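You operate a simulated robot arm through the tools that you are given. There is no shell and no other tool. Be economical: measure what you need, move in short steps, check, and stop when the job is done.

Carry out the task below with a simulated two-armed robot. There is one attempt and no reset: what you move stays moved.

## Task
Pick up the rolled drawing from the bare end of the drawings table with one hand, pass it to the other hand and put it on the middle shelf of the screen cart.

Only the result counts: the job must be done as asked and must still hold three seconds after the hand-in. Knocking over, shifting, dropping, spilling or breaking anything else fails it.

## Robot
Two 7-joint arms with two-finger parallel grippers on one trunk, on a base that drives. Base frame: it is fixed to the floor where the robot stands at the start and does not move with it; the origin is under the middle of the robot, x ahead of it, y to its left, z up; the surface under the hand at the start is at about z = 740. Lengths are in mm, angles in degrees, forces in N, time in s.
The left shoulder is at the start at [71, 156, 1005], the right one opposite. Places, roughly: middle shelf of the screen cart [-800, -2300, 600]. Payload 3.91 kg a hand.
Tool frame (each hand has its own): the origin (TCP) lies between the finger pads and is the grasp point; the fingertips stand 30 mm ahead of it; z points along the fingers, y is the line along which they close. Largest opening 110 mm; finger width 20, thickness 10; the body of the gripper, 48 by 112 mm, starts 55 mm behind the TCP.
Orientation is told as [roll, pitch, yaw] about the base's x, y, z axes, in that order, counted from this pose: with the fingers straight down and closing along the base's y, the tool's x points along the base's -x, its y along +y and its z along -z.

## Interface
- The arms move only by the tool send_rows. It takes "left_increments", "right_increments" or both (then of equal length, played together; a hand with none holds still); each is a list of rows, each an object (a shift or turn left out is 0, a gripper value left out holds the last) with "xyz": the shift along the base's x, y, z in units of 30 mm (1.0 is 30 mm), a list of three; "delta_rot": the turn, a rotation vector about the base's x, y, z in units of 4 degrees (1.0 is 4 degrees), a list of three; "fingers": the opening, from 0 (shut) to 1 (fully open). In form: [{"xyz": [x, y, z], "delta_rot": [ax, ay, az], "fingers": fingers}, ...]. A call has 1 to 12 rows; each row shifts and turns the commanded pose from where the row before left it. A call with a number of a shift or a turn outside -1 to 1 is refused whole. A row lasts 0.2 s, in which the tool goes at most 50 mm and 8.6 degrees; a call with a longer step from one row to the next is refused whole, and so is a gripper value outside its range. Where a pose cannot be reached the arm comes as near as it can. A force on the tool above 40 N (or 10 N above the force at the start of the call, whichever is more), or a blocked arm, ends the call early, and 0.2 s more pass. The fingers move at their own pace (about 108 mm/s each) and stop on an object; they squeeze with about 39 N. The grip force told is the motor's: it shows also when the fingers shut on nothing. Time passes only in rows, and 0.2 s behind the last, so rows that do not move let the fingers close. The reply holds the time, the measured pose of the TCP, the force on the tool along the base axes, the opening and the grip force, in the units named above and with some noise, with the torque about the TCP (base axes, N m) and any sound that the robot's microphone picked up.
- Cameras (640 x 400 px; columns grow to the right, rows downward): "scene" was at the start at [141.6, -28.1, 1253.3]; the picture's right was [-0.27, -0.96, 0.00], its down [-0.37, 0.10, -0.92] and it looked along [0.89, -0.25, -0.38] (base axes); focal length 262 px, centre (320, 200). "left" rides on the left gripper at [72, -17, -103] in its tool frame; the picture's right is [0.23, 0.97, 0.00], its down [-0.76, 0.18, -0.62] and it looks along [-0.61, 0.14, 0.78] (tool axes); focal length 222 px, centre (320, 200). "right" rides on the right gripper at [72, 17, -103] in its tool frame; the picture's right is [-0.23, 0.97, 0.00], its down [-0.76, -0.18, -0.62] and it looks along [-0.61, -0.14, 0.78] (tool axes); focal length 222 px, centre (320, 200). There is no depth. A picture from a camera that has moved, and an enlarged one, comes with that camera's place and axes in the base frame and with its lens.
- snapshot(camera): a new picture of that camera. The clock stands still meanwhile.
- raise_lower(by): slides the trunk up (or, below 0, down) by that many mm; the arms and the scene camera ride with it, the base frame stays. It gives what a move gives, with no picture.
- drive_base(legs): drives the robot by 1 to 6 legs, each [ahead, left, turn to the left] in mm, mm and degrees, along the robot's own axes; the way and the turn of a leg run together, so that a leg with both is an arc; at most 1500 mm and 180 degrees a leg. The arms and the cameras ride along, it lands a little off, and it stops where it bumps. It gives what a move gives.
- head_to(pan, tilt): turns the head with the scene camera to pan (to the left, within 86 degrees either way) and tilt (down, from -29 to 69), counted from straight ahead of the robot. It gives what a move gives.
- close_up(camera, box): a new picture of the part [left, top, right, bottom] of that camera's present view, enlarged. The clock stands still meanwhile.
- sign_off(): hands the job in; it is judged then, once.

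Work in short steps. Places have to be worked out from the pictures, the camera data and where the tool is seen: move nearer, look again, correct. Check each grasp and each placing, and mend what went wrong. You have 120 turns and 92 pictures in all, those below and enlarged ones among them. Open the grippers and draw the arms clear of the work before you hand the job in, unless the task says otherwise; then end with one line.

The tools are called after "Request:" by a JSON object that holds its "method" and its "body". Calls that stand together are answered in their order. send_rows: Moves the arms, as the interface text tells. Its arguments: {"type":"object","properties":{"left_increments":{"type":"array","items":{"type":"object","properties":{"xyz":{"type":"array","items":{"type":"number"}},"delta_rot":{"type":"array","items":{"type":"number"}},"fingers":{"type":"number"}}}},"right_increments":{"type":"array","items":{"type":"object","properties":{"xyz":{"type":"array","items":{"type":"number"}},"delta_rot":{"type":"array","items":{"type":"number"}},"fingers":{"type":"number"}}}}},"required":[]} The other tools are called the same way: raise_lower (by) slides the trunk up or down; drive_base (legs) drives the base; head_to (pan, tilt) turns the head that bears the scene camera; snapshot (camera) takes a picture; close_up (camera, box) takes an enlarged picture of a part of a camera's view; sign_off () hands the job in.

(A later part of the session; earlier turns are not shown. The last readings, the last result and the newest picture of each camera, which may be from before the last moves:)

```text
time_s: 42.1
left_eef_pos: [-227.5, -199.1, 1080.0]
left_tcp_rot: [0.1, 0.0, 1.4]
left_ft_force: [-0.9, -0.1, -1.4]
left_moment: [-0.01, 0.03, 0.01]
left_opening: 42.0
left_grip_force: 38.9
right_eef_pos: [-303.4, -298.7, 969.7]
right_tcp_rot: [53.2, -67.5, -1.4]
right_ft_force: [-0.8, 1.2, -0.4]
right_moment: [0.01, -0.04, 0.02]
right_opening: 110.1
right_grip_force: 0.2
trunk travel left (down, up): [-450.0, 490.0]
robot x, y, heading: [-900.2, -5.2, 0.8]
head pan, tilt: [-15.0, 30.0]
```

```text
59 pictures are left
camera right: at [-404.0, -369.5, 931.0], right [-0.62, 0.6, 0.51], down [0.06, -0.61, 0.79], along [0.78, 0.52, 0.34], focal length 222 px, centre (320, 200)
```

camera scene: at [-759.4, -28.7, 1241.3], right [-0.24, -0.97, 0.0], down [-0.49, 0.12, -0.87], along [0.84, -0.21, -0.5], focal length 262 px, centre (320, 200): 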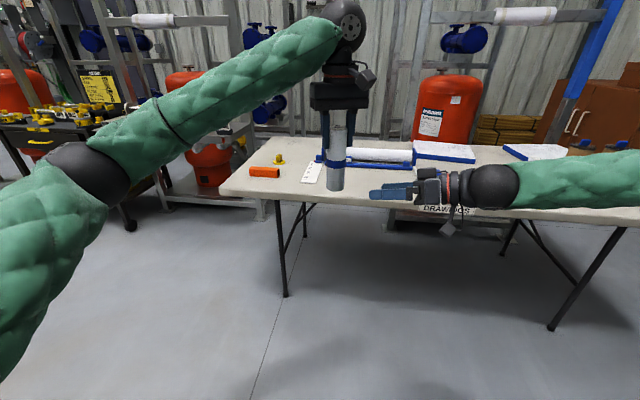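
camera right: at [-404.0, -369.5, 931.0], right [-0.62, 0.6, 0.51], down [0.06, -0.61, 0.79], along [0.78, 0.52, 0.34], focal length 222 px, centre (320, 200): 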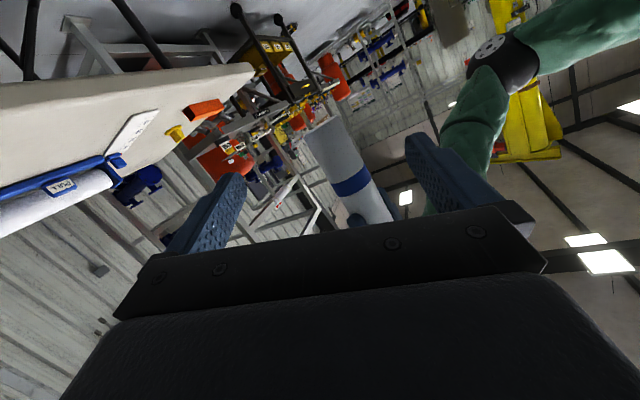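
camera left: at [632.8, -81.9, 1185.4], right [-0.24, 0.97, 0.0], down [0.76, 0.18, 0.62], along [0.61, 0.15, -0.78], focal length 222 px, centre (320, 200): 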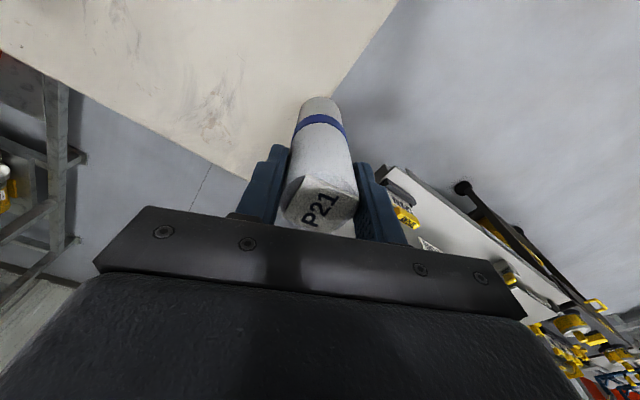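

The right wrist is near its limit when high, so I lower the roll 40 mm and bring the right hand's pitch back to about −75°, at z ≈ 970.

Request:
{"method": "send_rows", "body": {"left_increments": [{"xyz": [0, 0, -0.7]}, {"xyz": [0, 0, -0.6]}, {}], "right_increments": [{"delta_rot": [0.788, -0.616, 0]}, {"delta_rot": [0.788, -0.616, 0]}, {}]}}

Request:
{"method": "snapshot", "body": {"camera": "right"}}

```text
time_s: 42.9
left_eef_pos: [-227.6, -197.9, 1042.4]
left_tcp_rot: [0.2, 0.0, 1.4]
left_ft_force: [-0.2, 0.3, -1.5]
left_moment: [0.02, 0.0, -0.02]
left_opening: 41.8
left_grip_force: 39.0
right_eef_pos: [-304.1, -299.6, 969.2]
right_tcp_rot: [73.5, -71.2, -20.6]
right_ft_force: [0.1, 0.6, 0.3]
right_moment: [-0.01, -0.01, 0.02]
right_opening: 109.7
right_grip_force: 0.0
trunk travel left (down, up): [-450.0, 490.0]
robot x, y, heading: [-901.1, -5.3, 1.0]
head pan, tilt: [-15.0, 30.0]
```

```text
58 pictures are left
camera right: at [-400.4, -364.8, 915.2], right [-0.66, 0.54, 0.52], down [0.0, -0.69, 0.72], along [0.75, 0.48, 0.46], focal length 222 px, centre (320, 200)
```

right: 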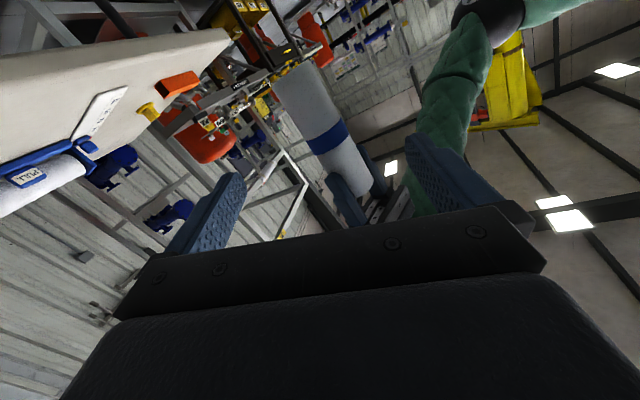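

Working out the right hand's orientation, it is twisted about 18° about its own axis because of a joint limit at this spot. I move it back outward to where it was level before, and will bring the roll to it.

Request:
{"method": "send_rows", "body": {"right_increments": [{"xyz": [0.5, -0.5, 0]}, {"xyz": [0.5, -0.4, 0.2]}, {"xyz": [0.5, -0.4, 0.2]}, {"xyz": [0.3, 0, 0], "delta_rot": [-0.33, -0.87, 0.08]}, {"delta_rot": [-0.33, -0.87, 0.08]}, {"delta_rot": [-0.33, -0.87, 0.08]}, {"delta_rot": [-0.33, -0.87, 0.08]}, {"delta_rot": [-0.33, -0.87, 0.08]}, {}]}}

Request:
{"method": "snapshot", "body": {"camera": "right"}}

```text
time_s: 44.9
left_eef_pos: [-228.1, -199.0, 1041.4]
left_tcp_rot: [0.2, -0.1, 1.4]
left_ft_force: [0.6, -0.3, -2.2]
left_moment: [-0.03, 0.0, 0.03]
left_opening: 42.1
left_grip_force: 38.7
right_eef_pos: [-250.5, -339.2, 981.6]
right_tcp_rot: [12.6, -89.6, 41.7]
right_ft_force: [0.5, -0.1, 0.2]
right_moment: [0.01, -0.01, 0.01]
right_opening: 110.0
right_grip_force: 0.1
trunk travel left (down, up): [-450.0, 490.0]
robot x, y, heading: [-902.4, -5.7, 0.8]
head pan, tilt: [-15.0, 30.0]
```

```text
57 pictures are left
camera right: at [-324.8, -414.1, 909.0], right [-0.79, 0.57, 0.23], down [-0.21, -0.61, 0.77], along [0.57, 0.56, 0.6], focal length 222 px, centre (320, 200)
```

right: 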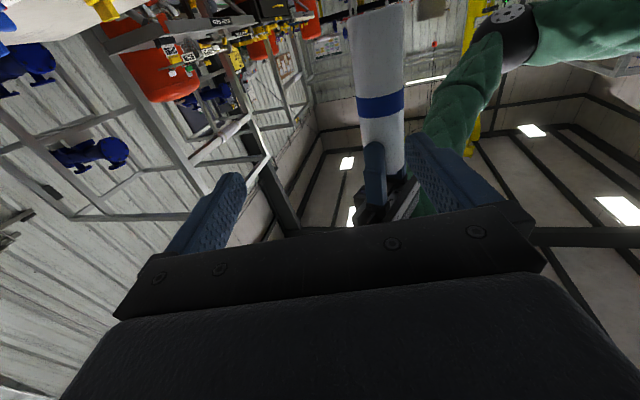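

The right hand is now level (yaw 54°). I shift the roll sideways into line with the right fingers, then look.

Request:
{"method": "send_rows", "body": {"left_increments": [{"xyz": [0.87, -0.62, 0]}, {"xyz": [0.87, -0.62, 0]}, {"xyz": [-0.583, -0.812, 0]}, {}]}}

Request:
{"method": "snapshot", "body": {"camera": "right"}}

Request:
{"method": "snapshot", "body": {"camera": "scene"}}

```text
time_s: 45.9
left_eef_pos: [-192.6, -261.6, 1042.6]
left_tcp_rot: [0.2, 0.0, 1.4]
left_ft_force: [0.0, 0.3, -1.9]
left_moment: [0.0, -0.04, 0.0]
left_opening: 41.9
left_grip_force: 39.2
right_eef_pos: [-250.5, -338.9, 981.1]
right_tcp_rot: [18.3, -89.5, 36.2]
right_ft_force: [0.0, 0.5, 0.4]
right_moment: [-0.02, 0.02, -0.02]
right_opening: 109.9
right_grip_force: 0.1
trunk travel left (down, up): [-450.0, 490.0]
robot x, y, heading: [-902.0, -5.5, 0.7]
head pan, tilt: [-15.0, 30.0]
```

```text
56 pictures are left
camera right: at [-324.5, -413.7, 908.9], right [-0.79, 0.57, 0.23], down [-0.21, -0.61, 0.77], along [0.57, 0.56, 0.6], focal length 222 px, centre (320, 200)
```

right: 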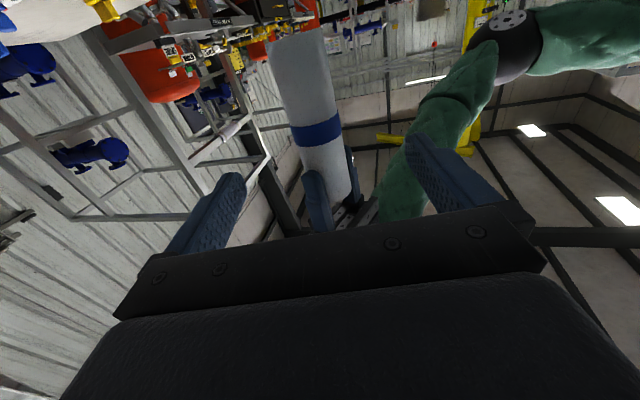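

```text
55 pictures are left
camera scene: at [-759.2, -28.8, 1241.2], right [-0.24, -0.97, 0.0], down [-0.49, 0.12, -0.87], along [0.84, -0.21, -0.5], focal length 262 px, centre (320, 200)
```

scene: 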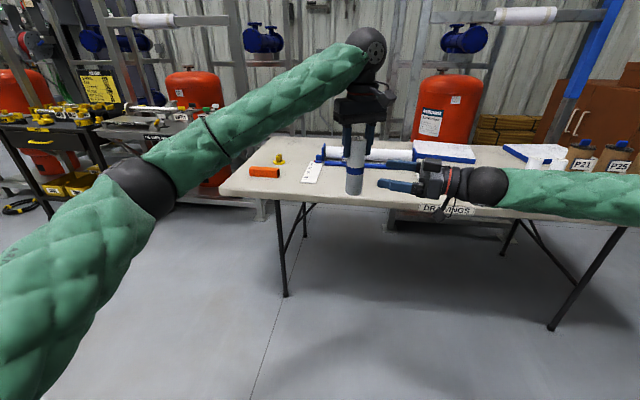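

Roll is in line (96 mm ahead of the right TCP). I bring it in between the right fingers.

Request:
{"method": "send_rows", "body": {"left_increments": [{"xyz": [-0.583, -0.812, 0]}, {"xyz": [-0.583, -0.812, 0]}, {"xyz": [-0.58, -0.78, 0]}, {}]}}

Request:
{"method": "snapshot", "body": {"camera": "right"}}

Request:
{"method": "close_up", "body": {"camera": "scene", "box": [300, 80, 500, 280]}}

```text
time_s: 46.9
left_eef_pos: [-246.2, -335.3, 1042.1]
left_tcp_rot: [0.2, 0.0, 1.4]
left_ft_force: [-0.2, -0.5, -1.4]
left_moment: [0.02, -0.02, 0.01]
left_opening: 42.1
left_grip_force: 39.0
right_eef_pos: [-249.4, -337.8, 981.8]
right_tcp_rot: [18.3, -89.7, 36.3]
right_ft_force: [0.6, 0.2, -0.1]
right_moment: [0.03, 0.0, 0.01]
right_opening: 109.9
right_grip_force: 0.2
trunk travel left (down, up): [-450.0, 490.0]
robot x, y, heading: [-896.6, -6.2, 1.1]
head pan, tilt: [-15.0, 30.0]
```

```text
54 pictures are left
camera right: at [-324.6, -413.8, 908.9], right [-0.79, 0.57, 0.23], down [-0.21, -0.61, 0.77], along [0.57, 0.56, 0.6], focal length 222 px, centre (320, 200)
```

right: 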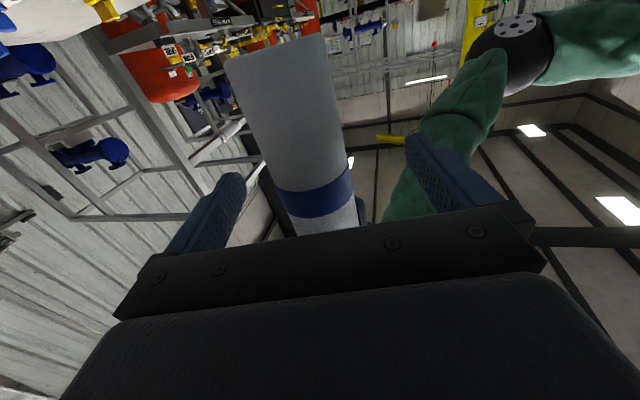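

```text
2.00 times, centred on (400, 180) of scene
camera zoom: at [-759.3, -29.0, 1241.3], right [-0.24, -0.97, 0.0], down [-0.49, 0.12, -0.87], along [0.84, -0.21, -0.5], focal length 524 px, centre (160, 240)
```

zoom: 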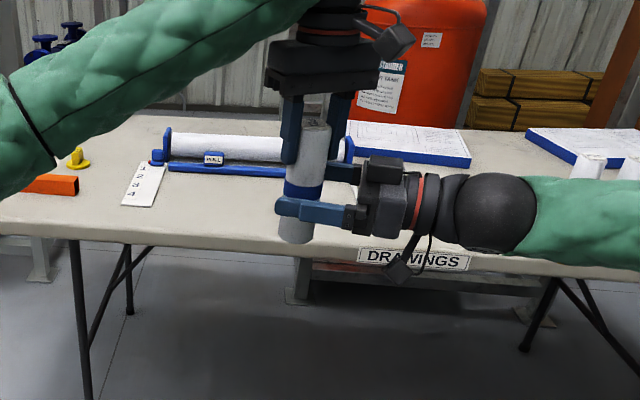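

The roll stands between the right fingers. Closing the right gripper while the left still holds.

Request:
{"method": "send_rows", "body": {"right_increments": [{"fingers": 0.5}, {"fingers": 0.2}, {"fingers": 0}, {}, {}]}}

Request:
{"method": "snapshot", "body": {"camera": "right"}}

```text
time_s: 48.1
left_eef_pos: [-245.7, -334.7, 1043.3]
left_tcp_rot: [0.3, 0.0, 1.4]
left_ft_force: [-1.0, 1.9, -1.6]
left_moment: [0.12, -0.34, -0.31]
left_opening: 42.1
left_grip_force: 38.7
right_eef_pos: [-249.3, -339.5, 981.0]
right_tcp_rot: [26.6, -89.4, 27.6]
right_ft_force: [0.7, -0.9, 0.6]
right_moment: [-0.03, 0.39, 0.3]
right_opening: 42.3
right_grip_force: 38.9
trunk travel left (down, up): [-450.0, 490.0]
robot x, y, heading: [-896.5, -4.9, 1.0]
head pan, tilt: [-15.0, 30.0]
stopped in row 5 (left hand): the force on the tool passed its limit at 40 N (the readings are from after the stop); the commanded pose is now the measured one
```

```text
52 pictures are left
camera right: at [-324.0, -415.3, 908.6], right [-0.79, 0.57, 0.23], down [-0.21, -0.61, 0.77], along [0.58, 0.55, 0.6], focal length 222 px, centre (320, 200)
```

right: 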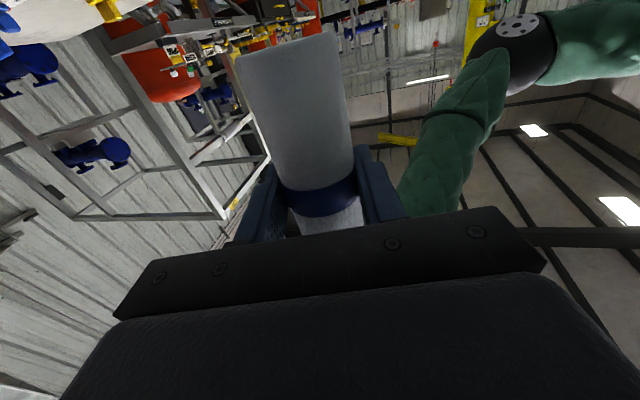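

Both hands grip (42 mm each). I open the left gripper and raise the left hand clear.

Request:
{"method": "send_rows", "body": {"left_increments": [{"fingers": 0.5}, {"fingers": 0.75}, {}, {"xyz": [0, 0, 0.7]}, {"xyz": [0, 0, 1]}, {"xyz": [0, 0, 1]}, {"xyz": [0, 0, 1]}, {"xyz": [0, 0, 1]}]}}

Request:
{"method": "close_up", "body": {"camera": "scene", "box": [300, 80, 500, 280]}}

```text
time_s: 49.9
left_eef_pos: [-246.7, -335.8, 1187.6]
left_tcp_rot: [0.3, -0.1, 1.2]
left_ft_force: [-1.1, -1.1, -0.4]
left_moment: [-0.02, -0.01, 0.02]
left_opening: 82.4
left_grip_force: 0.0
right_eef_pos: [-249.8, -340.5, 981.8]
right_tcp_rot: [21.3, -89.6, 32.9]
right_ft_force: [-0.6, -0.2, 0.5]
right_moment: [0.02, -0.06, -0.03]
right_opening: 42.2
right_grip_force: 38.9
trunk travel left (down, up): [-450.0, 490.0]
robot x, y, heading: [-897.7, -6.3, 0.8]
head pan, tilt: [-15.0, 30.0]
```

```text
2.00 times, centred on (400, 180) of scene
camera zoom: at [-760.3, -29.4, 1241.3], right [-0.24, -0.97, 0.0], down [-0.48, 0.12, -0.87], along [0.84, -0.21, -0.5], focal length 524 px, centre (160, 240)
```

zoom: 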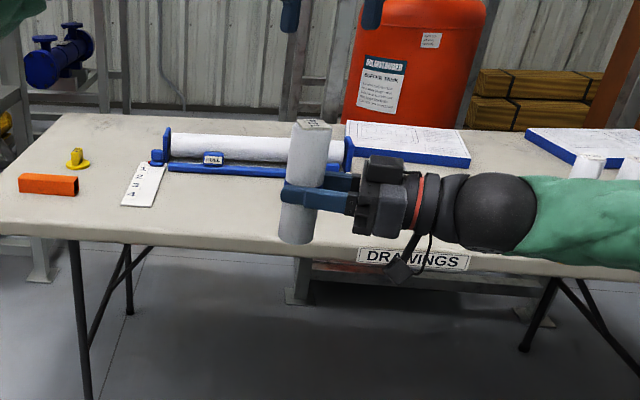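

Handover succeeded: the right hand holds the roll upright. Now I withdraw the left arm to its own side.

Request:
{"method": "send_rows", "body": {"left_increments": [{"xyz": [0, 1, 0]}, {"xyz": [0, 1, 0]}, {"xyz": [0, 1, 0]}, {"xyz": [0, 1, 0]}, {"xyz": [0, 1, 0]}, {"xyz": [0, 1, 0]}, {"xyz": [0, 1, 0]}, {"xyz": [0, 1, 0]}, {"xyz": [0, 1, 0]}, {"xyz": [0, 1, 0]}, {"xyz": [0, 1, 0]}, {"xyz": [0, 1, 0]}]}}

Request:
{"method": "send_rows", "body": {"left_increments": [{"xyz": [0, 1, 0]}, {"xyz": [0, 1, 0]}, {"xyz": [0, 1, 0]}, {"xyz": [0, 1, 0]}, {"xyz": [0, 1, 0]}, {"xyz": [0, 1, 0]}, {"xyz": [0, 1, 0]}, {"xyz": [-0.5, 1, 0]}, {"xyz": [-0.5, 1, 0]}, {"xyz": [-1, 0.8, 0]}, {"xyz": [-1, 0.8, 0]}, {}], "right_increments": [{"xyz": [0.15, -0.3, -0.2], "delta_rot": [0, 0, -1]}, {"xyz": [0.15, -0.3, -0.2], "delta_rot": [0, 0, -1]}, {"xyz": [0.15, -0.3, -0.2], "delta_rot": [0, 0, -1]}, {"xyz": [0.15, -0.3, -0.2], "delta_rot": [0, 0, -1]}, {"xyz": [0.15, -0.3, -0.2], "delta_rot": [0, 0, -1]}, {"xyz": [0.15, -0.3, -0.2], "delta_rot": [0, 0, -1]}, {"xyz": [0.15, -0.3, 0], "delta_rot": [0, 0, -1]}, {"xyz": [0.15, -0.3, 0], "delta_rot": [0, 0, -1]}, {"xyz": [0.15, -0.3, 0], "delta_rot": [0, 0, -1]}, {"xyz": [0.15, -0.3, 0], "delta_rot": [0, 0, -1]}, {}, {}]}}

Request:
{"method": "snapshot", "body": {"camera": "scene"}}

```text
time_s: 52.5
left_eef_pos: [-245.0, 27.9, 1185.4]
left_tcp_rot: [0.2, 0.0, 1.3]
left_ft_force: [0.1, 0.5, -0.3]
left_moment: [-0.01, 0.0, 0.02]
left_opening: 82.3
left_grip_force: 0.1
right_eef_pos: [-249.1, -339.6, 981.3]
right_tcp_rot: [16.4, -89.5, 37.8]
right_ft_force: [-0.2, 1.2, -0.2]
right_moment: [0.03, -0.01, 0.01]
right_opening: 42.4
right_grip_force: 39.3
trunk travel left (down, up): [-450.0, 490.0]
robot x, y, heading: [-902.8, -1.8, 1.0]
head pan, tilt: [-15.0, 30.0]
```

```text
time_s: 55.1
left_eef_pos: [-335.1, 344.5, 1185.8]
left_tcp_rot: [0.3, 0.0, 1.2]
left_ft_force: [0.4, -1.0, 0.4]
left_moment: [0.04, -0.01, 0.04]
left_opening: 82.6
left_grip_force: 0.0
right_eef_pos: [-203.2, -430.4, 944.7]
right_tcp_rot: [23.1, -89.5, -8.9]
right_ft_force: [-0.1, 0.5, 0.0]
right_moment: [-0.02, 0.02, 0.03]
right_opening: 42.2
right_grip_force: 39.2
trunk travel left (down, up): [-450.0, 490.0]
robot x, y, heading: [-894.1, -6.8, 1.0]
head pan, tilt: [-15.0, 30.0]
```

```text
50 pictures are left
camera scene: at [-759.0, -29.6, 1241.1], right [-0.24, -0.97, 0.0], down [-0.49, 0.12, -0.87], along [0.84, -0.21, -0.5], focal length 262 px, centre (320, 200)
```

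scene: 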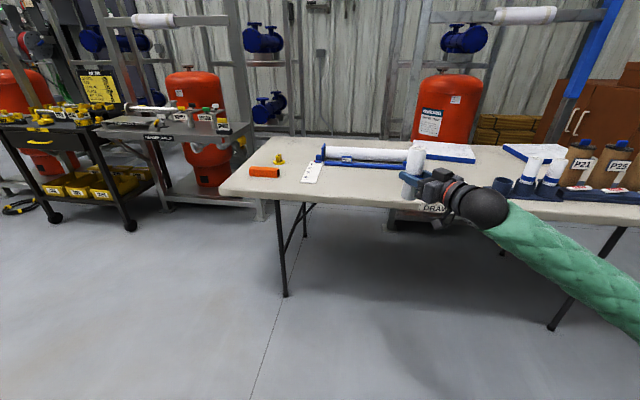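

Right hand now points nearly forward (yaw 14°), roll upright. I turn the robot right 90° to face the cart and look.

Request:
{"method": "drive_base", "body": {"legs": [[0, 0, -90]]}}

Request:
{"method": "head_to", "body": {"pan": 0, "tilt": 20}}

Request:
{"method": "snapshot", "body": {"camera": "scene"}}

```text
time_s: 59.3
left_eef_pos: [-531.3, -556.8, 1185.4]
left_tcp_rot: [0.3, 0.0, -86.8]
left_ft_force: [0.0, 0.3, 0.2]
left_moment: [0.01, -0.03, 0.01]
left_opening: 82.6
left_grip_force: 0.0
right_eef_pos: [-1301.7, -715.9, 945.1]
right_tcp_rot: [21.5, -89.5, -95.2]
right_ft_force: [0.3, 0.5, 0.1]
right_moment: [0.0, -0.02, -0.03]
right_opening: 42.5
right_grip_force: 39.1
trunk travel left (down, up): [-450.0, 490.0]
robot x, y, heading: [-901.4, -5.5, -87.5]
head pan, tilt: [-15.0, 30.0]
```

```text
time_s: 60.0
left_eef_pos: [-531.6, -556.8, 1185.3]
left_tcp_rot: [0.3, 0.0, -86.8]
left_ft_force: [-0.2, 0.3, 0.2]
left_moment: [-0.01, 0.03, 0.01]
left_opening: 82.5
left_grip_force: 0.0
right_eef_pos: [-1301.5, -714.8, 945.1]
right_tcp_rot: [20.9, -89.5, -94.8]
right_ft_force: [-0.3, 0.0, 0.1]
right_moment: [0.01, 0.04, -0.03]
right_opening: 42.5
right_grip_force: 38.7
trunk travel left (down, up): [-450.0, 490.0]
robot x, y, heading: [-901.0, -6.6, -87.2]
head pan, tilt: [0.0, 20.0]
```

```text
49 pictures are left
camera scene: at [-891.1, -151.3, 1257.3], right [-1.0, -0.05, 0.0], down [-0.02, 0.34, -0.94], along [0.05, -0.94, -0.34], focal length 262 px, centre (320, 200)
```

scene: 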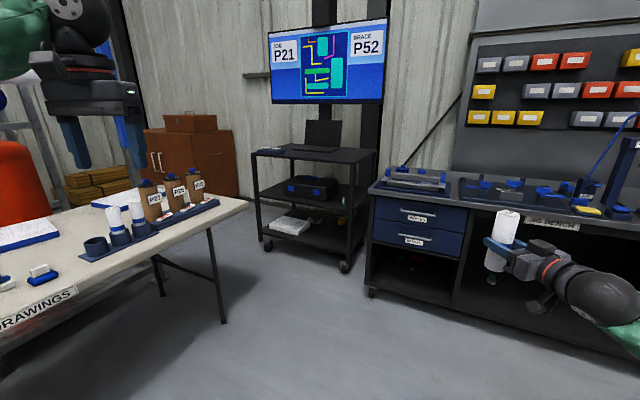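

I zoom on the cart to measure it.

Request:
{"method": "close_up", "body": {"camera": "scene", "box": [235, 125, 395, 285]}}

```text
2.50 times, centred on (315, 205) of scene
camera zoom: at [-891.1, -151.3, 1257.3], right [-1.0, -0.05, 0.0], down [-0.02, 0.34, -0.94], along [0.05, -0.94, -0.34], focal length 655 px, centre (332, 188)
```

zoom: 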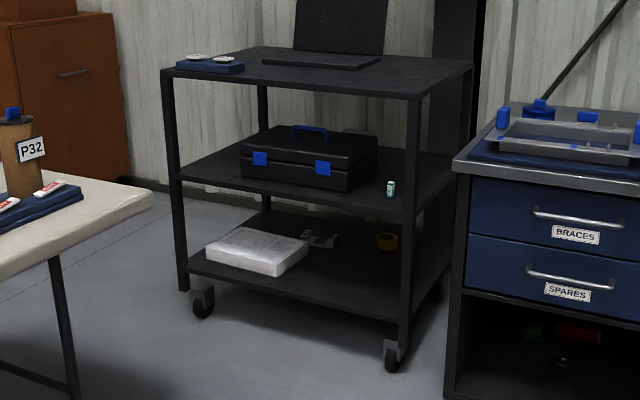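

The cart is rotated about 23° with the table and bench either side, so I'll have the right hand reach in with fingers tilted downward (clear of the bench). That needs a re-grip with the left hand steadying the roll; first I bring the right hand inward.

Request:
{"method": "send_rows", "body": {"right_increments": [{"xyz": [0.7, 0.35, 0]}, {"xyz": [0.7, 0.35, 0]}, {"xyz": [0.7, 0.35, 0]}, {"xyz": [0.7, 0.35, 0]}, {}]}}

Request:
{"method": "head_to", "body": {"pan": -25, "tilt": 30}}

Request:
{"method": "snapshot", "body": {"camera": "scene"}}

```text
time_s: 61.2
left_eef_pos: [-531.8, -557.1, 1185.1]
left_tcp_rot: [0.3, 0.0, -86.8]
left_ft_force: [-0.3, 0.8, 1.5]
left_moment: [0.03, -0.02, -0.01]
left_opening: 82.7
left_grip_force: 0.1
right_eef_pos: [-1218.2, -674.8, 944.7]
right_tcp_rot: [20.5, -89.6, -94.2]
right_ft_force: [-0.2, 0.6, 0.2]
right_moment: [0.02, -0.01, 0.0]
right_opening: 42.2
right_grip_force: 39.2
trunk travel left (down, up): [-450.0, 490.0]
robot x, y, heading: [-899.5, -9.5, -87.1]
head pan, tilt: [0.0, 20.0]
```

```text
time_s: 62.1
left_eef_pos: [-531.2, -557.4, 1185.7]
left_tcp_rot: [0.3, 0.1, -86.8]
left_ft_force: [-0.4, -0.8, -0.4]
left_moment: [0.0, -0.01, 0.0]
left_opening: 82.6
left_grip_force: 0.1
right_eef_pos: [-1217.6, -674.6, 945.2]
right_tcp_rot: [19.6, -89.5, -93.4]
right_ft_force: [-0.3, -0.1, 0.5]
right_moment: [0.04, 0.01, 0.0]
right_opening: 42.7
right_grip_force: 39.1
trunk travel left (down, up): [-450.0, 490.0]
robot x, y, heading: [-899.7, -6.8, -87.4]
head pan, tilt: [-25.0, 30.0]
```

```text
47 pictures are left
camera scene: at [-929.6, -142.0, 1241.3], right [-0.93, 0.38, 0.0], down [0.19, 0.46, -0.87], along [-0.33, -0.8, -0.5], focal length 262 px, centre (320, 200)
```

scene: 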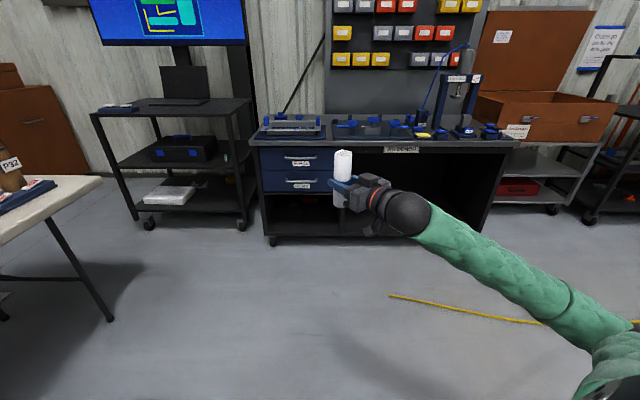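

I bring the left hand (open) back above the roll.

Request:
{"method": "send_rows", "body": {"left_increments": [{"xyz": [-1, -0.178, 0], "fingers": 1}, {"xyz": [-1, -0.178, 0]}, {"xyz": [-1, -0.178, 0]}, {"xyz": [-1, -0.178, 0]}, {"xyz": [-1, -0.178, 0]}, {"xyz": [-1, -0.178, 0]}, {"xyz": [-1, -0.178, 0]}, {"xyz": [-1, -0.178, 0]}, {"xyz": [-1, -0.178, 0]}, {"xyz": [-1, -0.178, 0]}, {"xyz": [-1, -0.178, 0]}, {"xyz": [-1, -0.178, 0]}]}}

Request:
{"method": "send_rows", "body": {"left_increments": [{"xyz": [-1, -0.178, 0]}, {"xyz": [-1, -0.178, 0]}, {"xyz": [-1, -0.178, 0]}, {"xyz": [-1, -0.178, 0]}, {"xyz": [-1, -0.178, 0]}, {"xyz": [-1, -0.178, 0]}, {"xyz": [-1, -0.178, 0]}, {"xyz": [-1, -0.178, 0]}, {"xyz": [-1, -0.178, 0]}, {"xyz": [-1, -0.178, 0]}, {"xyz": [-0.85, -0.15, 0]}, {}]}}

Request:
{"method": "snapshot", "body": {"camera": "left"}}

```text
time_s: 64.7
left_eef_pos: [-893.8, -620.1, 1183.6]
left_tcp_rot: [0.3, 0.0, -86.7]
left_ft_force: [-0.4, 0.4, 1.0]
left_moment: [0.01, -0.01, -0.02]
left_opening: 110.1
left_grip_force: 0.1
right_eef_pos: [-1217.0, -675.0, 944.3]
right_tcp_rot: [26.2, -89.5, -100.0]
right_ft_force: [0.4, -0.6, 0.4]
right_moment: [0.0, -0.01, 0.01]
right_opening: 42.0
right_grip_force: 38.4
trunk travel left (down, up): [-450.0, 490.0]
robot x, y, heading: [-901.6, -4.5, -87.3]
head pan, tilt: [-25.0, 30.0]
```

```text
time_s: 67.3
left_eef_pos: [-1217.4, -676.7, 1186.9]
left_tcp_rot: [0.1, 0.1, -86.7]
left_ft_force: [1.1, 0.1, 0.8]
left_moment: [0.03, 0.04, 0.02]
left_opening: 110.2
left_grip_force: 0.0
right_eef_pos: [-1216.1, -674.6, 944.6]
right_tcp_rot: [19.5, -89.5, -93.2]
right_ft_force: [-0.1, -0.2, -0.3]
right_moment: [-0.03, -0.01, 0.0]
right_opening: 42.4
right_grip_force: 39.4
trunk travel left (down, up): [-450.0, 490.0]
robot x, y, heading: [-898.8, -3.0, -87.4]
head pan, tilt: [-25.0, 30.0]
```

```text
46 pictures are left
camera left: at [-1238.2, -606.4, 1290.2], right [0.96, 0.28, 0.0], down [0.22, -0.75, 0.62], along [0.18, -0.6, -0.78], focal length 222 px, centre (320, 200)
```

left: 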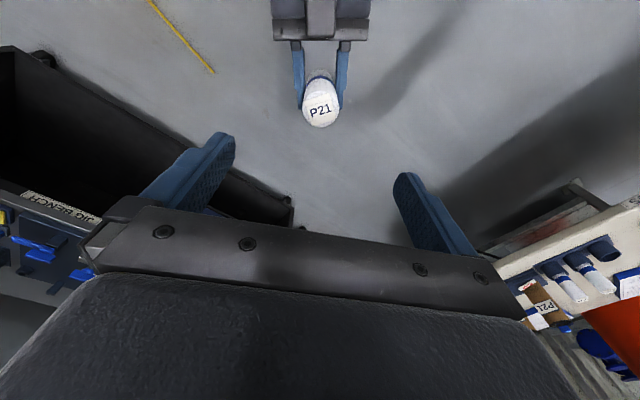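

Aligned within a few mm. I descend to z ≈ 1004 around the roll's top.

Request:
{"method": "send_rows", "body": {"left_increments": [{"xyz": [0.1, -0.2, -1]}, {"xyz": [0, 0, -1]}, {"xyz": [0, 0, -1]}, {"xyz": [0, 0, -1]}, {"xyz": [0, 0, -0.9]}, {}]}}

Request:
{"method": "snapshot", "body": {"camera": "left"}}

```text
time_s: 68.7
left_eef_pos: [-1212.8, -683.7, 1037.1]
left_tcp_rot: [0.3, 0.0, -86.7]
left_ft_force: [-0.5, -0.4, -0.3]
left_moment: [0.0, 0.01, 0.02]
left_opening: 110.0
left_grip_force: 0.0
right_eef_pos: [-1217.1, -674.9, 945.2]
right_tcp_rot: [21.8, -89.4, -95.6]
right_ft_force: [0.0, -0.5, -0.1]
right_moment: [0.01, 0.02, 0.01]
right_opening: 42.1
right_grip_force: 38.9
trunk travel left (down, up): [-450.0, 490.0]
robot x, y, heading: [-898.9, -6.6, -87.0]
head pan, tilt: [-25.0, 30.0]
```

```text
45 pictures are left
camera left: at [-1233.8, -612.0, 1141.1], right [0.96, 0.28, 0.0], down [0.22, -0.75, 0.62], along [0.18, -0.6, -0.78], focal length 222 px, centre (320, 200)
```

left: 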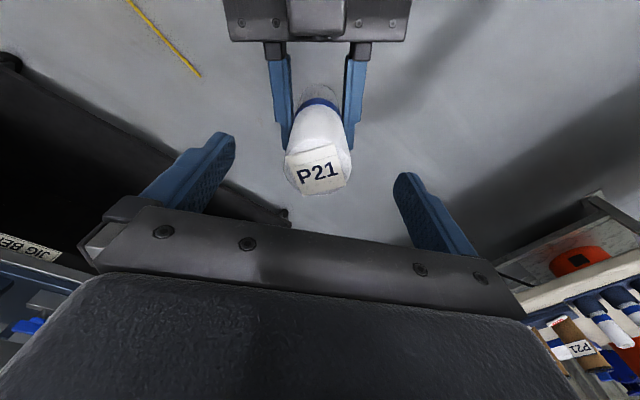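

Centred. Final descent of 32 mm, then close the left gripper.

Request:
{"method": "send_rows", "body": {"left_increments": [{"xyz": [0, 0, -0.6]}, {"xyz": [0, 0, -0.5]}, {"fingers": 0.5}, {"fingers": 0}, {}, {}]}}

```text
time_s: 70.1
left_eef_pos: [-1213.2, -682.3, 1006.0]
left_tcp_rot: [0.2, 0.0, -86.8]
left_ft_force: [-20.3, -3.5, -0.1]
left_moment: [-0.12, 0.94, -0.19]
left_opening: 43.1
left_grip_force: 39.6
right_eef_pos: [-1215.9, -675.5, 944.8]
right_tcp_rot: [26.0, -89.4, -99.9]
right_ft_force: [20.7, 3.1, -0.5]
right_moment: [-0.06, 0.33, 0.38]
right_opening: 42.0
right_grip_force: 39.2
trunk travel left (down, up): [-450.0, 490.0]
robot x, y, heading: [-898.5, -6.0, -87.4]
head pan, tilt: [-25.0, 30.0]
```

Both hold. I open the right hand, tilt it 36° downward and bring its yaw to straight ahead about its own TCP, lowering 10 mm.

Request:
{"method": "send_rows", "body": {"right_increments": [{"fingers": 0.6}, {"fingers": 1}, {}, {"xyz": [0, 0, -0.33]}, {}]}}

Request:
{"method": "send_rows", "body": {"right_increments": [{"delta_rot": [0.93, 0.27, -0.2]}, {"delta_rot": [0.93, 0.27, -0.2]}, {"delta_rot": [0.93, 0.27, -0.2]}, {"delta_rot": [0.93, 0.25, -0.2]}, {"delta_rot": [0.95, 0.2, -0.2]}, {"delta_rot": [0.95, 0.2, -0.2]}, {"delta_rot": [0.95, 0.15, -0.2]}, {"delta_rot": [0.95, 0.15, -0.2]}, {"delta_rot": [0.95, 0.15, -0.2]}, {}]}}

Request:
{"method": "snapshot", "body": {"camera": "right"}}

Request:
{"method": "snapshot", "body": {"camera": "scene"}}

```text
time_s: 71.3
left_eef_pos: [-1212.5, -682.4, 1006.0]
left_tcp_rot: [0.3, 0.0, -86.8]
left_ft_force: [1.0, 0.0, 0.6]
left_moment: [0.01, 0.01, 0.0]
left_opening: 42.9
left_grip_force: 40.0
right_eef_pos: [-1217.2, -675.1, 934.8]
right_tcp_rot: [21.2, -89.5, -95.1]
right_ft_force: [0.4, -0.5, 0.5]
right_moment: [0.02, 0.01, 0.03]
right_opening: 110.1
right_grip_force: 0.2
trunk travel left (down, up): [-450.0, 490.0]
robot x, y, heading: [-901.5, -4.5, -87.2]
head pan, tilt: [-25.0, 30.0]
```

```text
time_s: 73.5
left_eef_pos: [-1213.6, -682.2, 1005.5]
left_tcp_rot: [0.3, 0.0, -86.8]
left_ft_force: [0.8, 0.2, -0.3]
left_moment: [0.0, -0.02, -0.04]
left_opening: 43.0
left_grip_force: 39.1
right_eef_pos: [-1217.8, -672.9, 934.7]
right_tcp_rot: [0.1, -54.7, -81.1]
right_ft_force: [0.5, 0.6, -0.3]
right_moment: [0.02, -0.02, -0.01]
right_opening: 110.1
right_grip_force: 0.0
trunk travel left (down, up): [-450.0, 490.0]
robot x, y, heading: [-898.9, -6.5, -87.1]
head pan, tilt: [-25.0, 30.0]
```

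```text
44 pictures are left
camera right: at [-1221.0, -546.9, 934.9], right [0.98, 0.02, 0.19], down [-0.19, 0.04, 0.98], along [0.01, -1.0, 0.04], focal length 222 px, centre (320, 200)
```

right: 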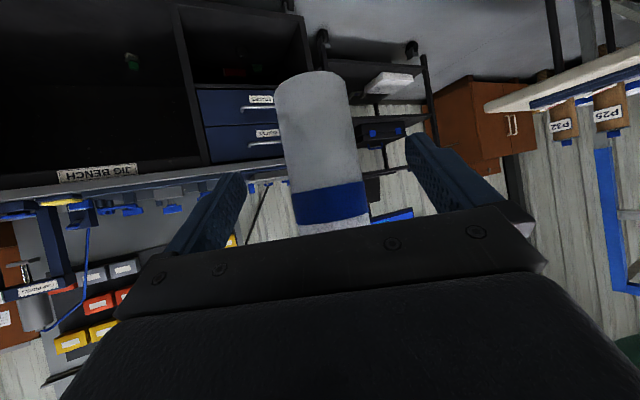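

```text
43 pictures are left
camera scene: at [-930.2, -142.1, 1241.3], right [-0.93, 0.38, 0.0], down [0.19, 0.46, -0.87], along [-0.33, -0.8, -0.5], focal length 262 px, centre (320, 200)
```

scene: 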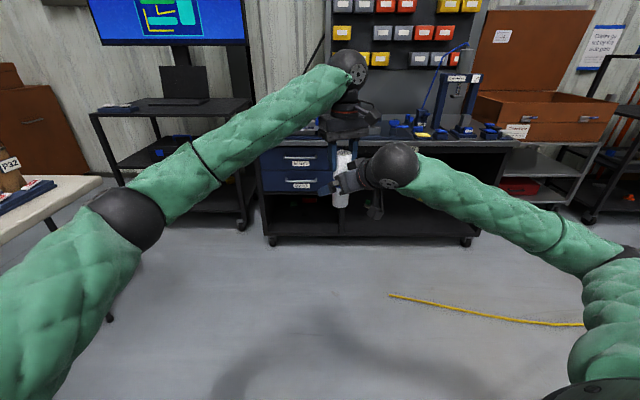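

Orientation is clean: 35° down, no twist. I nudge 8 mm to centre, then close the right hand.

Request:
{"method": "send_rows", "body": {"right_increments": [{"xyz": [0.14, -0.25, 0]}, {"fingers": 0.5}, {"fingers": 0}, {}, {}]}}

Request:
{"method": "send_rows", "body": {"left_increments": [{"fingers": 0.5}, {"fingers": 0.9}, {}, {"xyz": [0, 0, 0.7]}, {"xyz": [0, 0, 1]}, {"xyz": [0, 0, 1]}, {"xyz": [0, 0, 1]}, {"xyz": [0, 0, 1]}, {"xyz": [0, 0, 1]}, {"xyz": [0, 0, 1]}]}}

Request:
{"method": "snapshot", "body": {"camera": "right"}}

Request:
{"method": "close_up", "body": {"camera": "scene", "box": [270, 100, 430, 260]}}

```text
time_s: 74.7
left_eef_pos: [-1213.5, -684.5, 1005.5]
left_tcp_rot: [0.2, 0.0, -86.8]
left_ft_force: [-6.7, -1.0, -0.2]
left_moment: [-0.05, 0.87, -0.07]
left_opening: 42.8
left_grip_force: 39.1
right_eef_pos: [-1212.8, -679.8, 934.6]
right_tcp_rot: [0.2, -54.8, -81.0]
right_ft_force: [6.7, 1.1, 0.2]
right_moment: [0.0, -0.49, 0.07]
right_opening: 42.7
right_grip_force: 38.7
trunk travel left (down, up): [-450.0, 490.0]
robot x, y, heading: [-902.3, -5.1, -87.2]
head pan, tilt: [-25.0, 30.0]
```

```text
time_s: 76.9
left_eef_pos: [-1216.1, -681.9, 1209.4]
left_tcp_rot: [0.3, 0.0, -86.8]
left_ft_force: [0.0, 0.4, -0.4]
left_moment: [0.02, -0.05, 0.0]
left_opening: 99.0
left_grip_force: 0.1
right_eef_pos: [-1213.1, -679.9, 934.9]
right_tcp_rot: [0.2, -54.8, -81.0]
right_ft_force: [-0.8, -0.8, 0.0]
right_moment: [0.0, 0.01, 0.01]
right_opening: 42.3
right_grip_force: 38.5
trunk travel left (down, up): [-450.0, 490.0]
robot x, y, heading: [-898.4, -5.1, -87.1]
head pan, tilt: [-25.0, 30.0]
```

```text
42 pictures are left
camera right: at [-1217.1, -553.7, 934.6], right [0.98, 0.02, 0.19], down [-0.19, 0.04, 0.98], along [0.01, -1.0, 0.05], focal length 222 px, centre (320, 200)
```

right: 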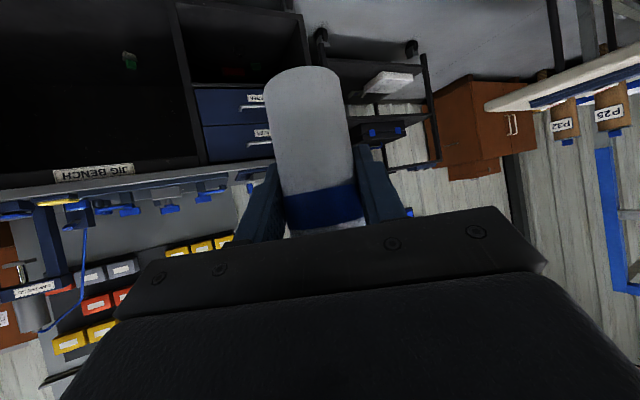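

```text
2.50 times, centred on (350, 180) of scene
camera zoom: at [-930.0, -141.3, 1241.3], right [-0.93, 0.38, 0.0], down [0.19, 0.46, -0.87], along [-0.33, -0.8, -0.5], focal length 655 px, centre (245, 250)
```

zoom: 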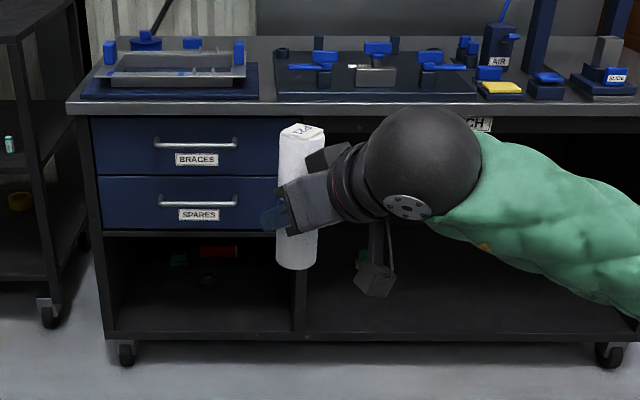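

The right hand holds the roll securely at the new tilt. I withdraw the left arm to its side and upward.

Request:
{"method": "send_rows", "body": {"left_increments": [{"xyz": [0.97, 0.2, 0.3]}, {"xyz": [0.97, 0.2, 0.3]}, {"xyz": [0.97, 0.2, 0.3]}, {"xyz": [0.97, 0.2, 0.3]}, {"xyz": [0.97, 0.2, 0.3]}, {"xyz": [0.97, 0.2, 0.3]}, {"xyz": [0.97, 0.2, 0.3]}, {"xyz": [0.97, 0.2, 0.3]}, {"xyz": [0.97, 0.2, 0.3]}, {"xyz": [0.97, 0.2, 0.3]}, {"xyz": [0.97, 0.2, 0.3]}]}}

Request:
{"method": "send_rows", "body": {"left_increments": [{"xyz": [0.97, 0.3, 0.3]}, {"xyz": [0.97, 0.3, 0.3]}, {"xyz": [0.97, 0.3, 0.3]}, {"xyz": [0.97, 0.3, 0.3]}, {"xyz": [0.97, 0.3, 0.3]}, {"xyz": [0.97, 0.3, 0.3]}, {"xyz": [0.97, 0.3, 0.3]}, {"xyz": [0.97, 0.3, 0.3]}, {"xyz": [0.97, 0.3, 0.3]}, {"xyz": [0.97, 0.3, 0.3]}, {}]}}

Request:
{"method": "head_to", "body": {"pan": 60, "tilt": 25}}

Request:
{"method": "snapshot", "body": {"camera": "scene"}}

```text
time_s: 79.3
left_eef_pos: [-894.5, -617.7, 1306.4]
left_tcp_rot: [0.2, 0.1, -86.8]
left_ft_force: [0.7, 1.4, 0.5]
left_moment: [-0.02, 0.0, 0.0]
left_opening: 99.0
left_grip_force: 0.1
right_eef_pos: [-1213.4, -680.5, 935.6]
right_tcp_rot: [0.1, -54.7, -81.2]
right_ft_force: [-0.5, -0.2, -0.5]
right_moment: [0.0, 0.0, -0.03]
right_opening: 42.7
right_grip_force: 39.3
trunk travel left (down, up): [-450.0, 490.0]
robot x, y, heading: [-901.6, -3.4, -87.2]
head pan, tilt: [-25.0, 30.0]
```

```text
time_s: 81.7
left_eef_pos: [-604.5, -529.6, 1393.3]
left_tcp_rot: [0.3, 0.1, -86.8]
left_ft_force: [0.1, 0.1, 0.4]
left_moment: [0.01, -0.01, 0.0]
left_opening: 99.2
left_grip_force: 0.1
right_eef_pos: [-1213.9, -681.7, 934.3]
right_tcp_rot: [0.2, -54.8, -81.2]
right_ft_force: [0.4, -0.5, -0.2]
right_moment: [-0.03, -0.02, 0.02]
right_opening: 42.8
right_grip_force: 38.9
trunk travel left (down, up): [-450.0, 490.0]
robot x, y, heading: [-899.6, -5.2, -87.1]
head pan, tilt: [-25.0, 30.0]
```

```text
time_s: 83.3
left_eef_pos: [-602.6, -529.5, 1395.6]
left_tcp_rot: [0.2, 0.0, -86.8]
left_ft_force: [0.1, -0.5, 0.0]
left_moment: [-0.01, -0.02, -0.02]
left_opening: 98.9
left_grip_force: 0.0
right_eef_pos: [-1213.3, -680.2, 934.2]
right_tcp_rot: [0.2, -54.8, -81.1]
right_ft_force: [0.3, 0.2, 0.3]
right_moment: [0.03, -0.01, 0.01]
right_opening: 42.7
right_grip_force: 39.1
trunk travel left (down, up): [-450.0, 490.0]
robot x, y, heading: [-895.8, -4.5, -87.2]
head pan, tilt: [60.0, 25.0]
```

```text
40 pictures are left
camera scene: at [-813.7, -100.5, 1249.3], right [-0.46, -0.89, 0.0], down [-0.38, 0.19, -0.91], along [0.81, -0.41, -0.42], focal length 262 px, centre (320, 200)
```

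scene: 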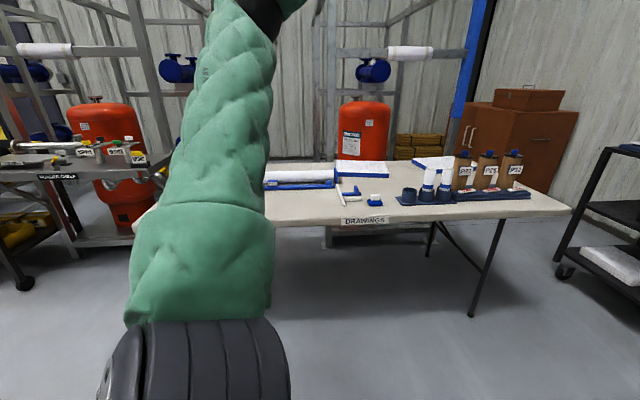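

The left arm is up and clear. I drive ahead to an intermediate spot facing the cart and measure again.

Request:
{"method": "drive_base", "body": {"legs": [[800, 140, 4]]}}

Request:
{"method": "head_to", "body": {"pan": -15, "tilt": 28}}

Request:
{"method": "snapshot", "body": {"camera": "scene"}}

```text
time_s: 87.7
left_eef_pos: [-356.9, -1291.8, 1394.0]
left_tcp_rot: [0.2, -0.1, -82.4]
left_ft_force: [-0.5, -0.4, 0.1]
left_moment: [0.02, -0.03, 0.02]
left_opening: 99.1
left_grip_force: 0.0
right_eef_pos: [-953.7, -1486.0, 934.2]
right_tcp_rot: [0.1, -54.8, -76.9]
right_ft_force: [0.5, -0.6, -0.3]
right_moment: [-0.02, -0.03, 0.0]
right_opening: 42.9
right_grip_force: 38.7
trunk travel left (down, up): [-450.0, 490.0]
robot x, y, heading: [-691.5, -789.4, -83.1]
head pan, tilt: [60.0, 25.0]
```

```text
time_s: 89.1
left_eef_pos: [-356.9, -1290.5, 1394.4]
left_tcp_rot: [0.3, 0.0, -82.4]
left_ft_force: [-1.0, 0.3, -0.2]
left_moment: [0.02, -0.01, -0.01]
left_opening: 98.8
left_grip_force: 0.0
right_eef_pos: [-953.7, -1487.2, 934.3]
right_tcp_rot: [0.2, -54.8, -77.0]
right_ft_force: [0.1, 0.4, 0.2]
right_moment: [0.04, 0.01, 0.02]
right_opening: 42.7
right_grip_force: 39.7
trunk travel left (down, up): [-450.0, 490.0]
robot x, y, heading: [-690.3, -786.5, -83.0]
head pan, tilt: [-15.0, 28.0]
```

```text
39 pictures are left
camera scene: at [-695.7, -933.1, 1244.5], right [-0.99, 0.14, 0.0], down [0.06, 0.47, -0.88], along [-0.12, -0.87, -0.47], focal length 262 px, centre (320, 200)
```

scene: 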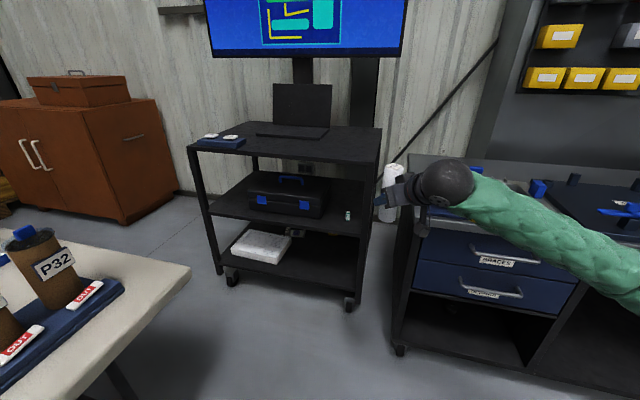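

Good view. Zooming on the cart's shelf to measure.

Request:
{"method": "close_up", "body": {"camera": "scene", "box": [180, 110, 390, 320]}}

```text
1.90 times, centred on (285, 215) of scene
camera zoom: at [-695.7, -933.1, 1244.5], right [-0.99, 0.14, 0.0], down [0.06, 0.47, -0.88], along [-0.12, -0.87, -0.47], focal length 499 px, centre (387, 171)
```

zoom: 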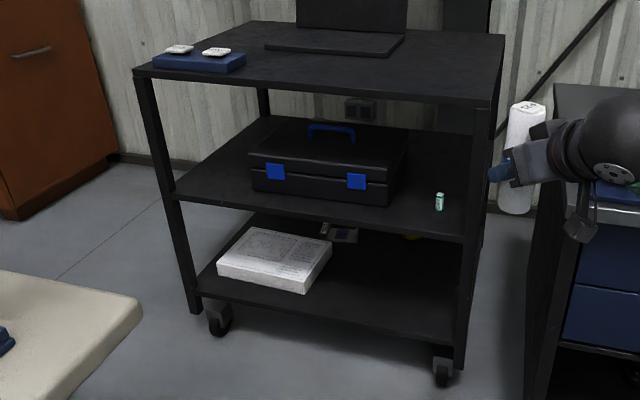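

Measured: shelf surface z ≈ 540, front edge along a line from (-284,-2192) to (-1017,-1877); free spot between the case's right end and the small green item. I turn the right hand 24° to the right so it'll point nearly straight into the cart.

Request:
{"method": "send_rows", "body": {"right_increments": [{"delta_rot": [0, 0, -1]}, {"delta_rot": [0, 0, -1]}, {"delta_rot": [0, 0, -1]}, {"delta_rot": [0, 0, -1]}, {"delta_rot": [0, 0, -1]}, {"delta_rot": [0, 0, -1]}, {}]}}

Request:
{"method": "snapshot", "body": {"camera": "right"}}

Request:
{"method": "snapshot", "body": {"camera": "scene"}}

```text
time_s: 90.7
left_eef_pos: [-357.3, -1289.9, 1393.1]
left_tcp_rot: [0.3, 0.0, -82.5]
left_ft_force: [0.5, -0.5, 0.0]
left_moment: [-0.02, -0.01, -0.03]
left_opening: 99.2
left_grip_force: 0.2
right_eef_pos: [-954.0, -1487.4, 933.3]
right_tcp_rot: [0.1, -54.7, -100.9]
right_ft_force: [-0.1, 0.3, 0.1]
right_moment: [-0.03, 0.01, 0.03]
right_opening: 42.6
right_grip_force: 38.7
trunk travel left (down, up): [-450.0, 490.0]
robot x, y, heading: [-691.0, -788.8, -83.1]
head pan, tilt: [-15.0, 28.0]
```

```text
37 pictures are left
camera right: at [-914.2, -1366.7, 934.5], right [0.93, -0.31, 0.19], down [-0.16, 0.1, 0.98], along [-0.32, -0.94, 0.04], focal length 222 px, centre (320, 200)
```

right: 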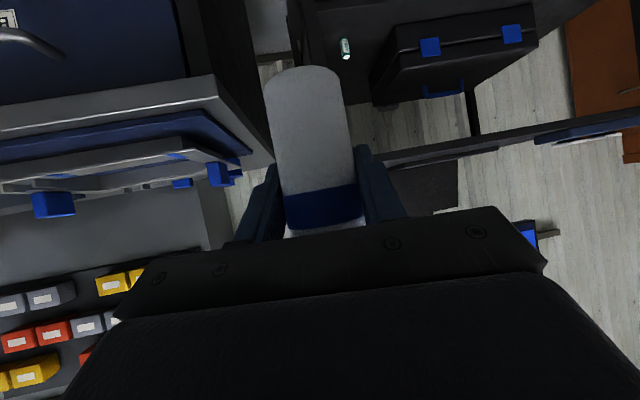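

```text
36 pictures are left
camera scene: at [-695.9, -933.0, 1244.5], right [-0.99, 0.14, 0.0], down [0.07, 0.47, -0.88], along [-0.12, -0.87, -0.47], focal length 262 px, centre (320, 200)
```

scene: 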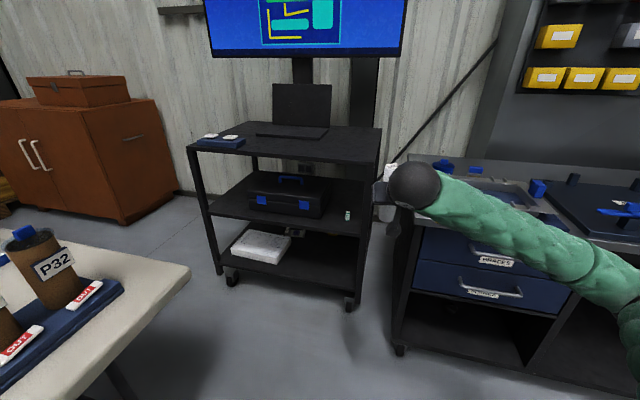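

The hand turned fine. I look at where the right elbow is, to judge bench clearance.

Request:
{"method": "head_to", "body": {"pan": -60, "tilt": 35}}

Request:
{"method": "snapshot", "body": {"camera": "scene"}}

```text
time_s: 91.9
left_eef_pos: [-356.9, -1290.5, 1394.2]
left_tcp_rot: [0.3, 0.0, -82.4]
left_ft_force: [0.1, 0.0, 0.5]
left_moment: [0.0, -0.03, -0.01]
left_opening: 98.8
left_grip_force: 0.1
right_eef_pos: [-953.4, -1487.1, 934.4]
right_tcp_rot: [0.1, -54.8, -100.9]
right_ft_force: [0.6, 0.0, -0.8]
right_moment: [0.02, -0.01, 0.0]
right_opening: 42.7
right_grip_force: 39.1
trunk travel left (down, up): [-450.0, 490.0]
robot x, y, heading: [-691.1, -787.9, -82.9]
head pan, tilt: [-60.0, 35.0]
```

```text
35 pictures are left
camera scene: at [-753.3, -895.9, 1233.5], right [-0.6, 0.8, 0.0], down [0.46, 0.35, -0.82], along [-0.65, -0.49, -0.57], focal length 262 px, centre (320, 200)
```

scene: 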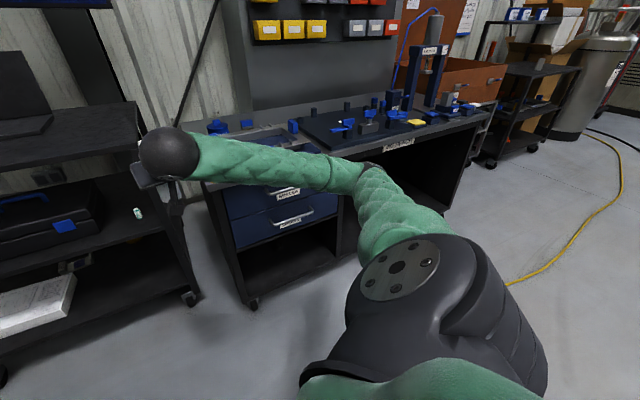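

The elbow would stay in front of the bench. I test lowering the right hand here by 270 mm with the arm alone (free space below).

Request:
{"method": "send_rows", "body": {"right_increments": [{"xyz": [0, 0, -1]}, {"xyz": [0, 0, -1]}, {"xyz": [0, 0, -1]}, {"xyz": [0, 0, -1]}, {"xyz": [0, 0, -1]}, {"xyz": [0, 0, -1]}, {"xyz": [0, 0, -1]}, {"xyz": [0, 0, -1]}, {"xyz": [0, 0, -1]}, {}]}}

Request:
{"method": "snapshot", "body": {"camera": "scene"}}

```text
time_s: 94.3
left_eef_pos: [-353.7, -1289.0, 1394.1]
left_tcp_rot: [0.2, -0.1, -82.5]
left_ft_force: [0.0, -0.2, 0.1]
left_moment: [-0.01, -0.02, -0.02]
left_opening: 99.0
left_grip_force: 0.0
right_eef_pos: [-958.6, -1379.7, 535.9]
right_tcp_rot: [-6.7, -38.5, -96.2]
right_ft_force: [-0.3, -0.7, -0.1]
right_moment: [0.04, -0.01, -0.01]
right_opening: 42.6
right_grip_force: 39.3
right hand out of reach, approached as far as the arm can: row 8, 9
trunk travel left (down, up): [-450.0, 490.0]
robot x, y, heading: [-689.5, -795.0, -82.8]
head pan, tilt: [-60.0, 35.0]
stopped in row 10 (right hand): the arm was blocked; the commanded pose is now the measured one
```

```text
34 pictures are left
camera scene: at [-751.9, -895.6, 1233.6], right [-0.6, 0.8, 0.0], down [0.46, 0.35, -0.82], along [-0.65, -0.49, -0.57], focal length 262 px, centre (320, 200)
```

scene: 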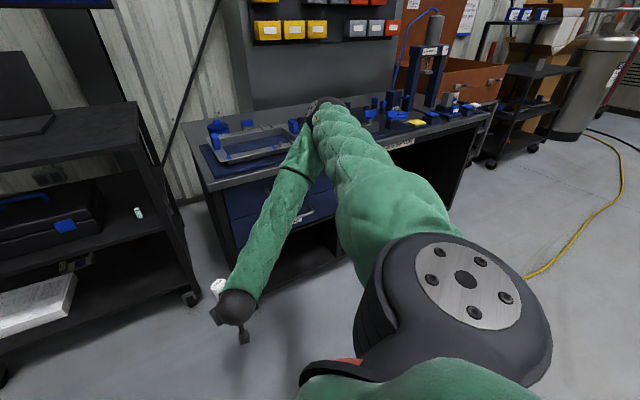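

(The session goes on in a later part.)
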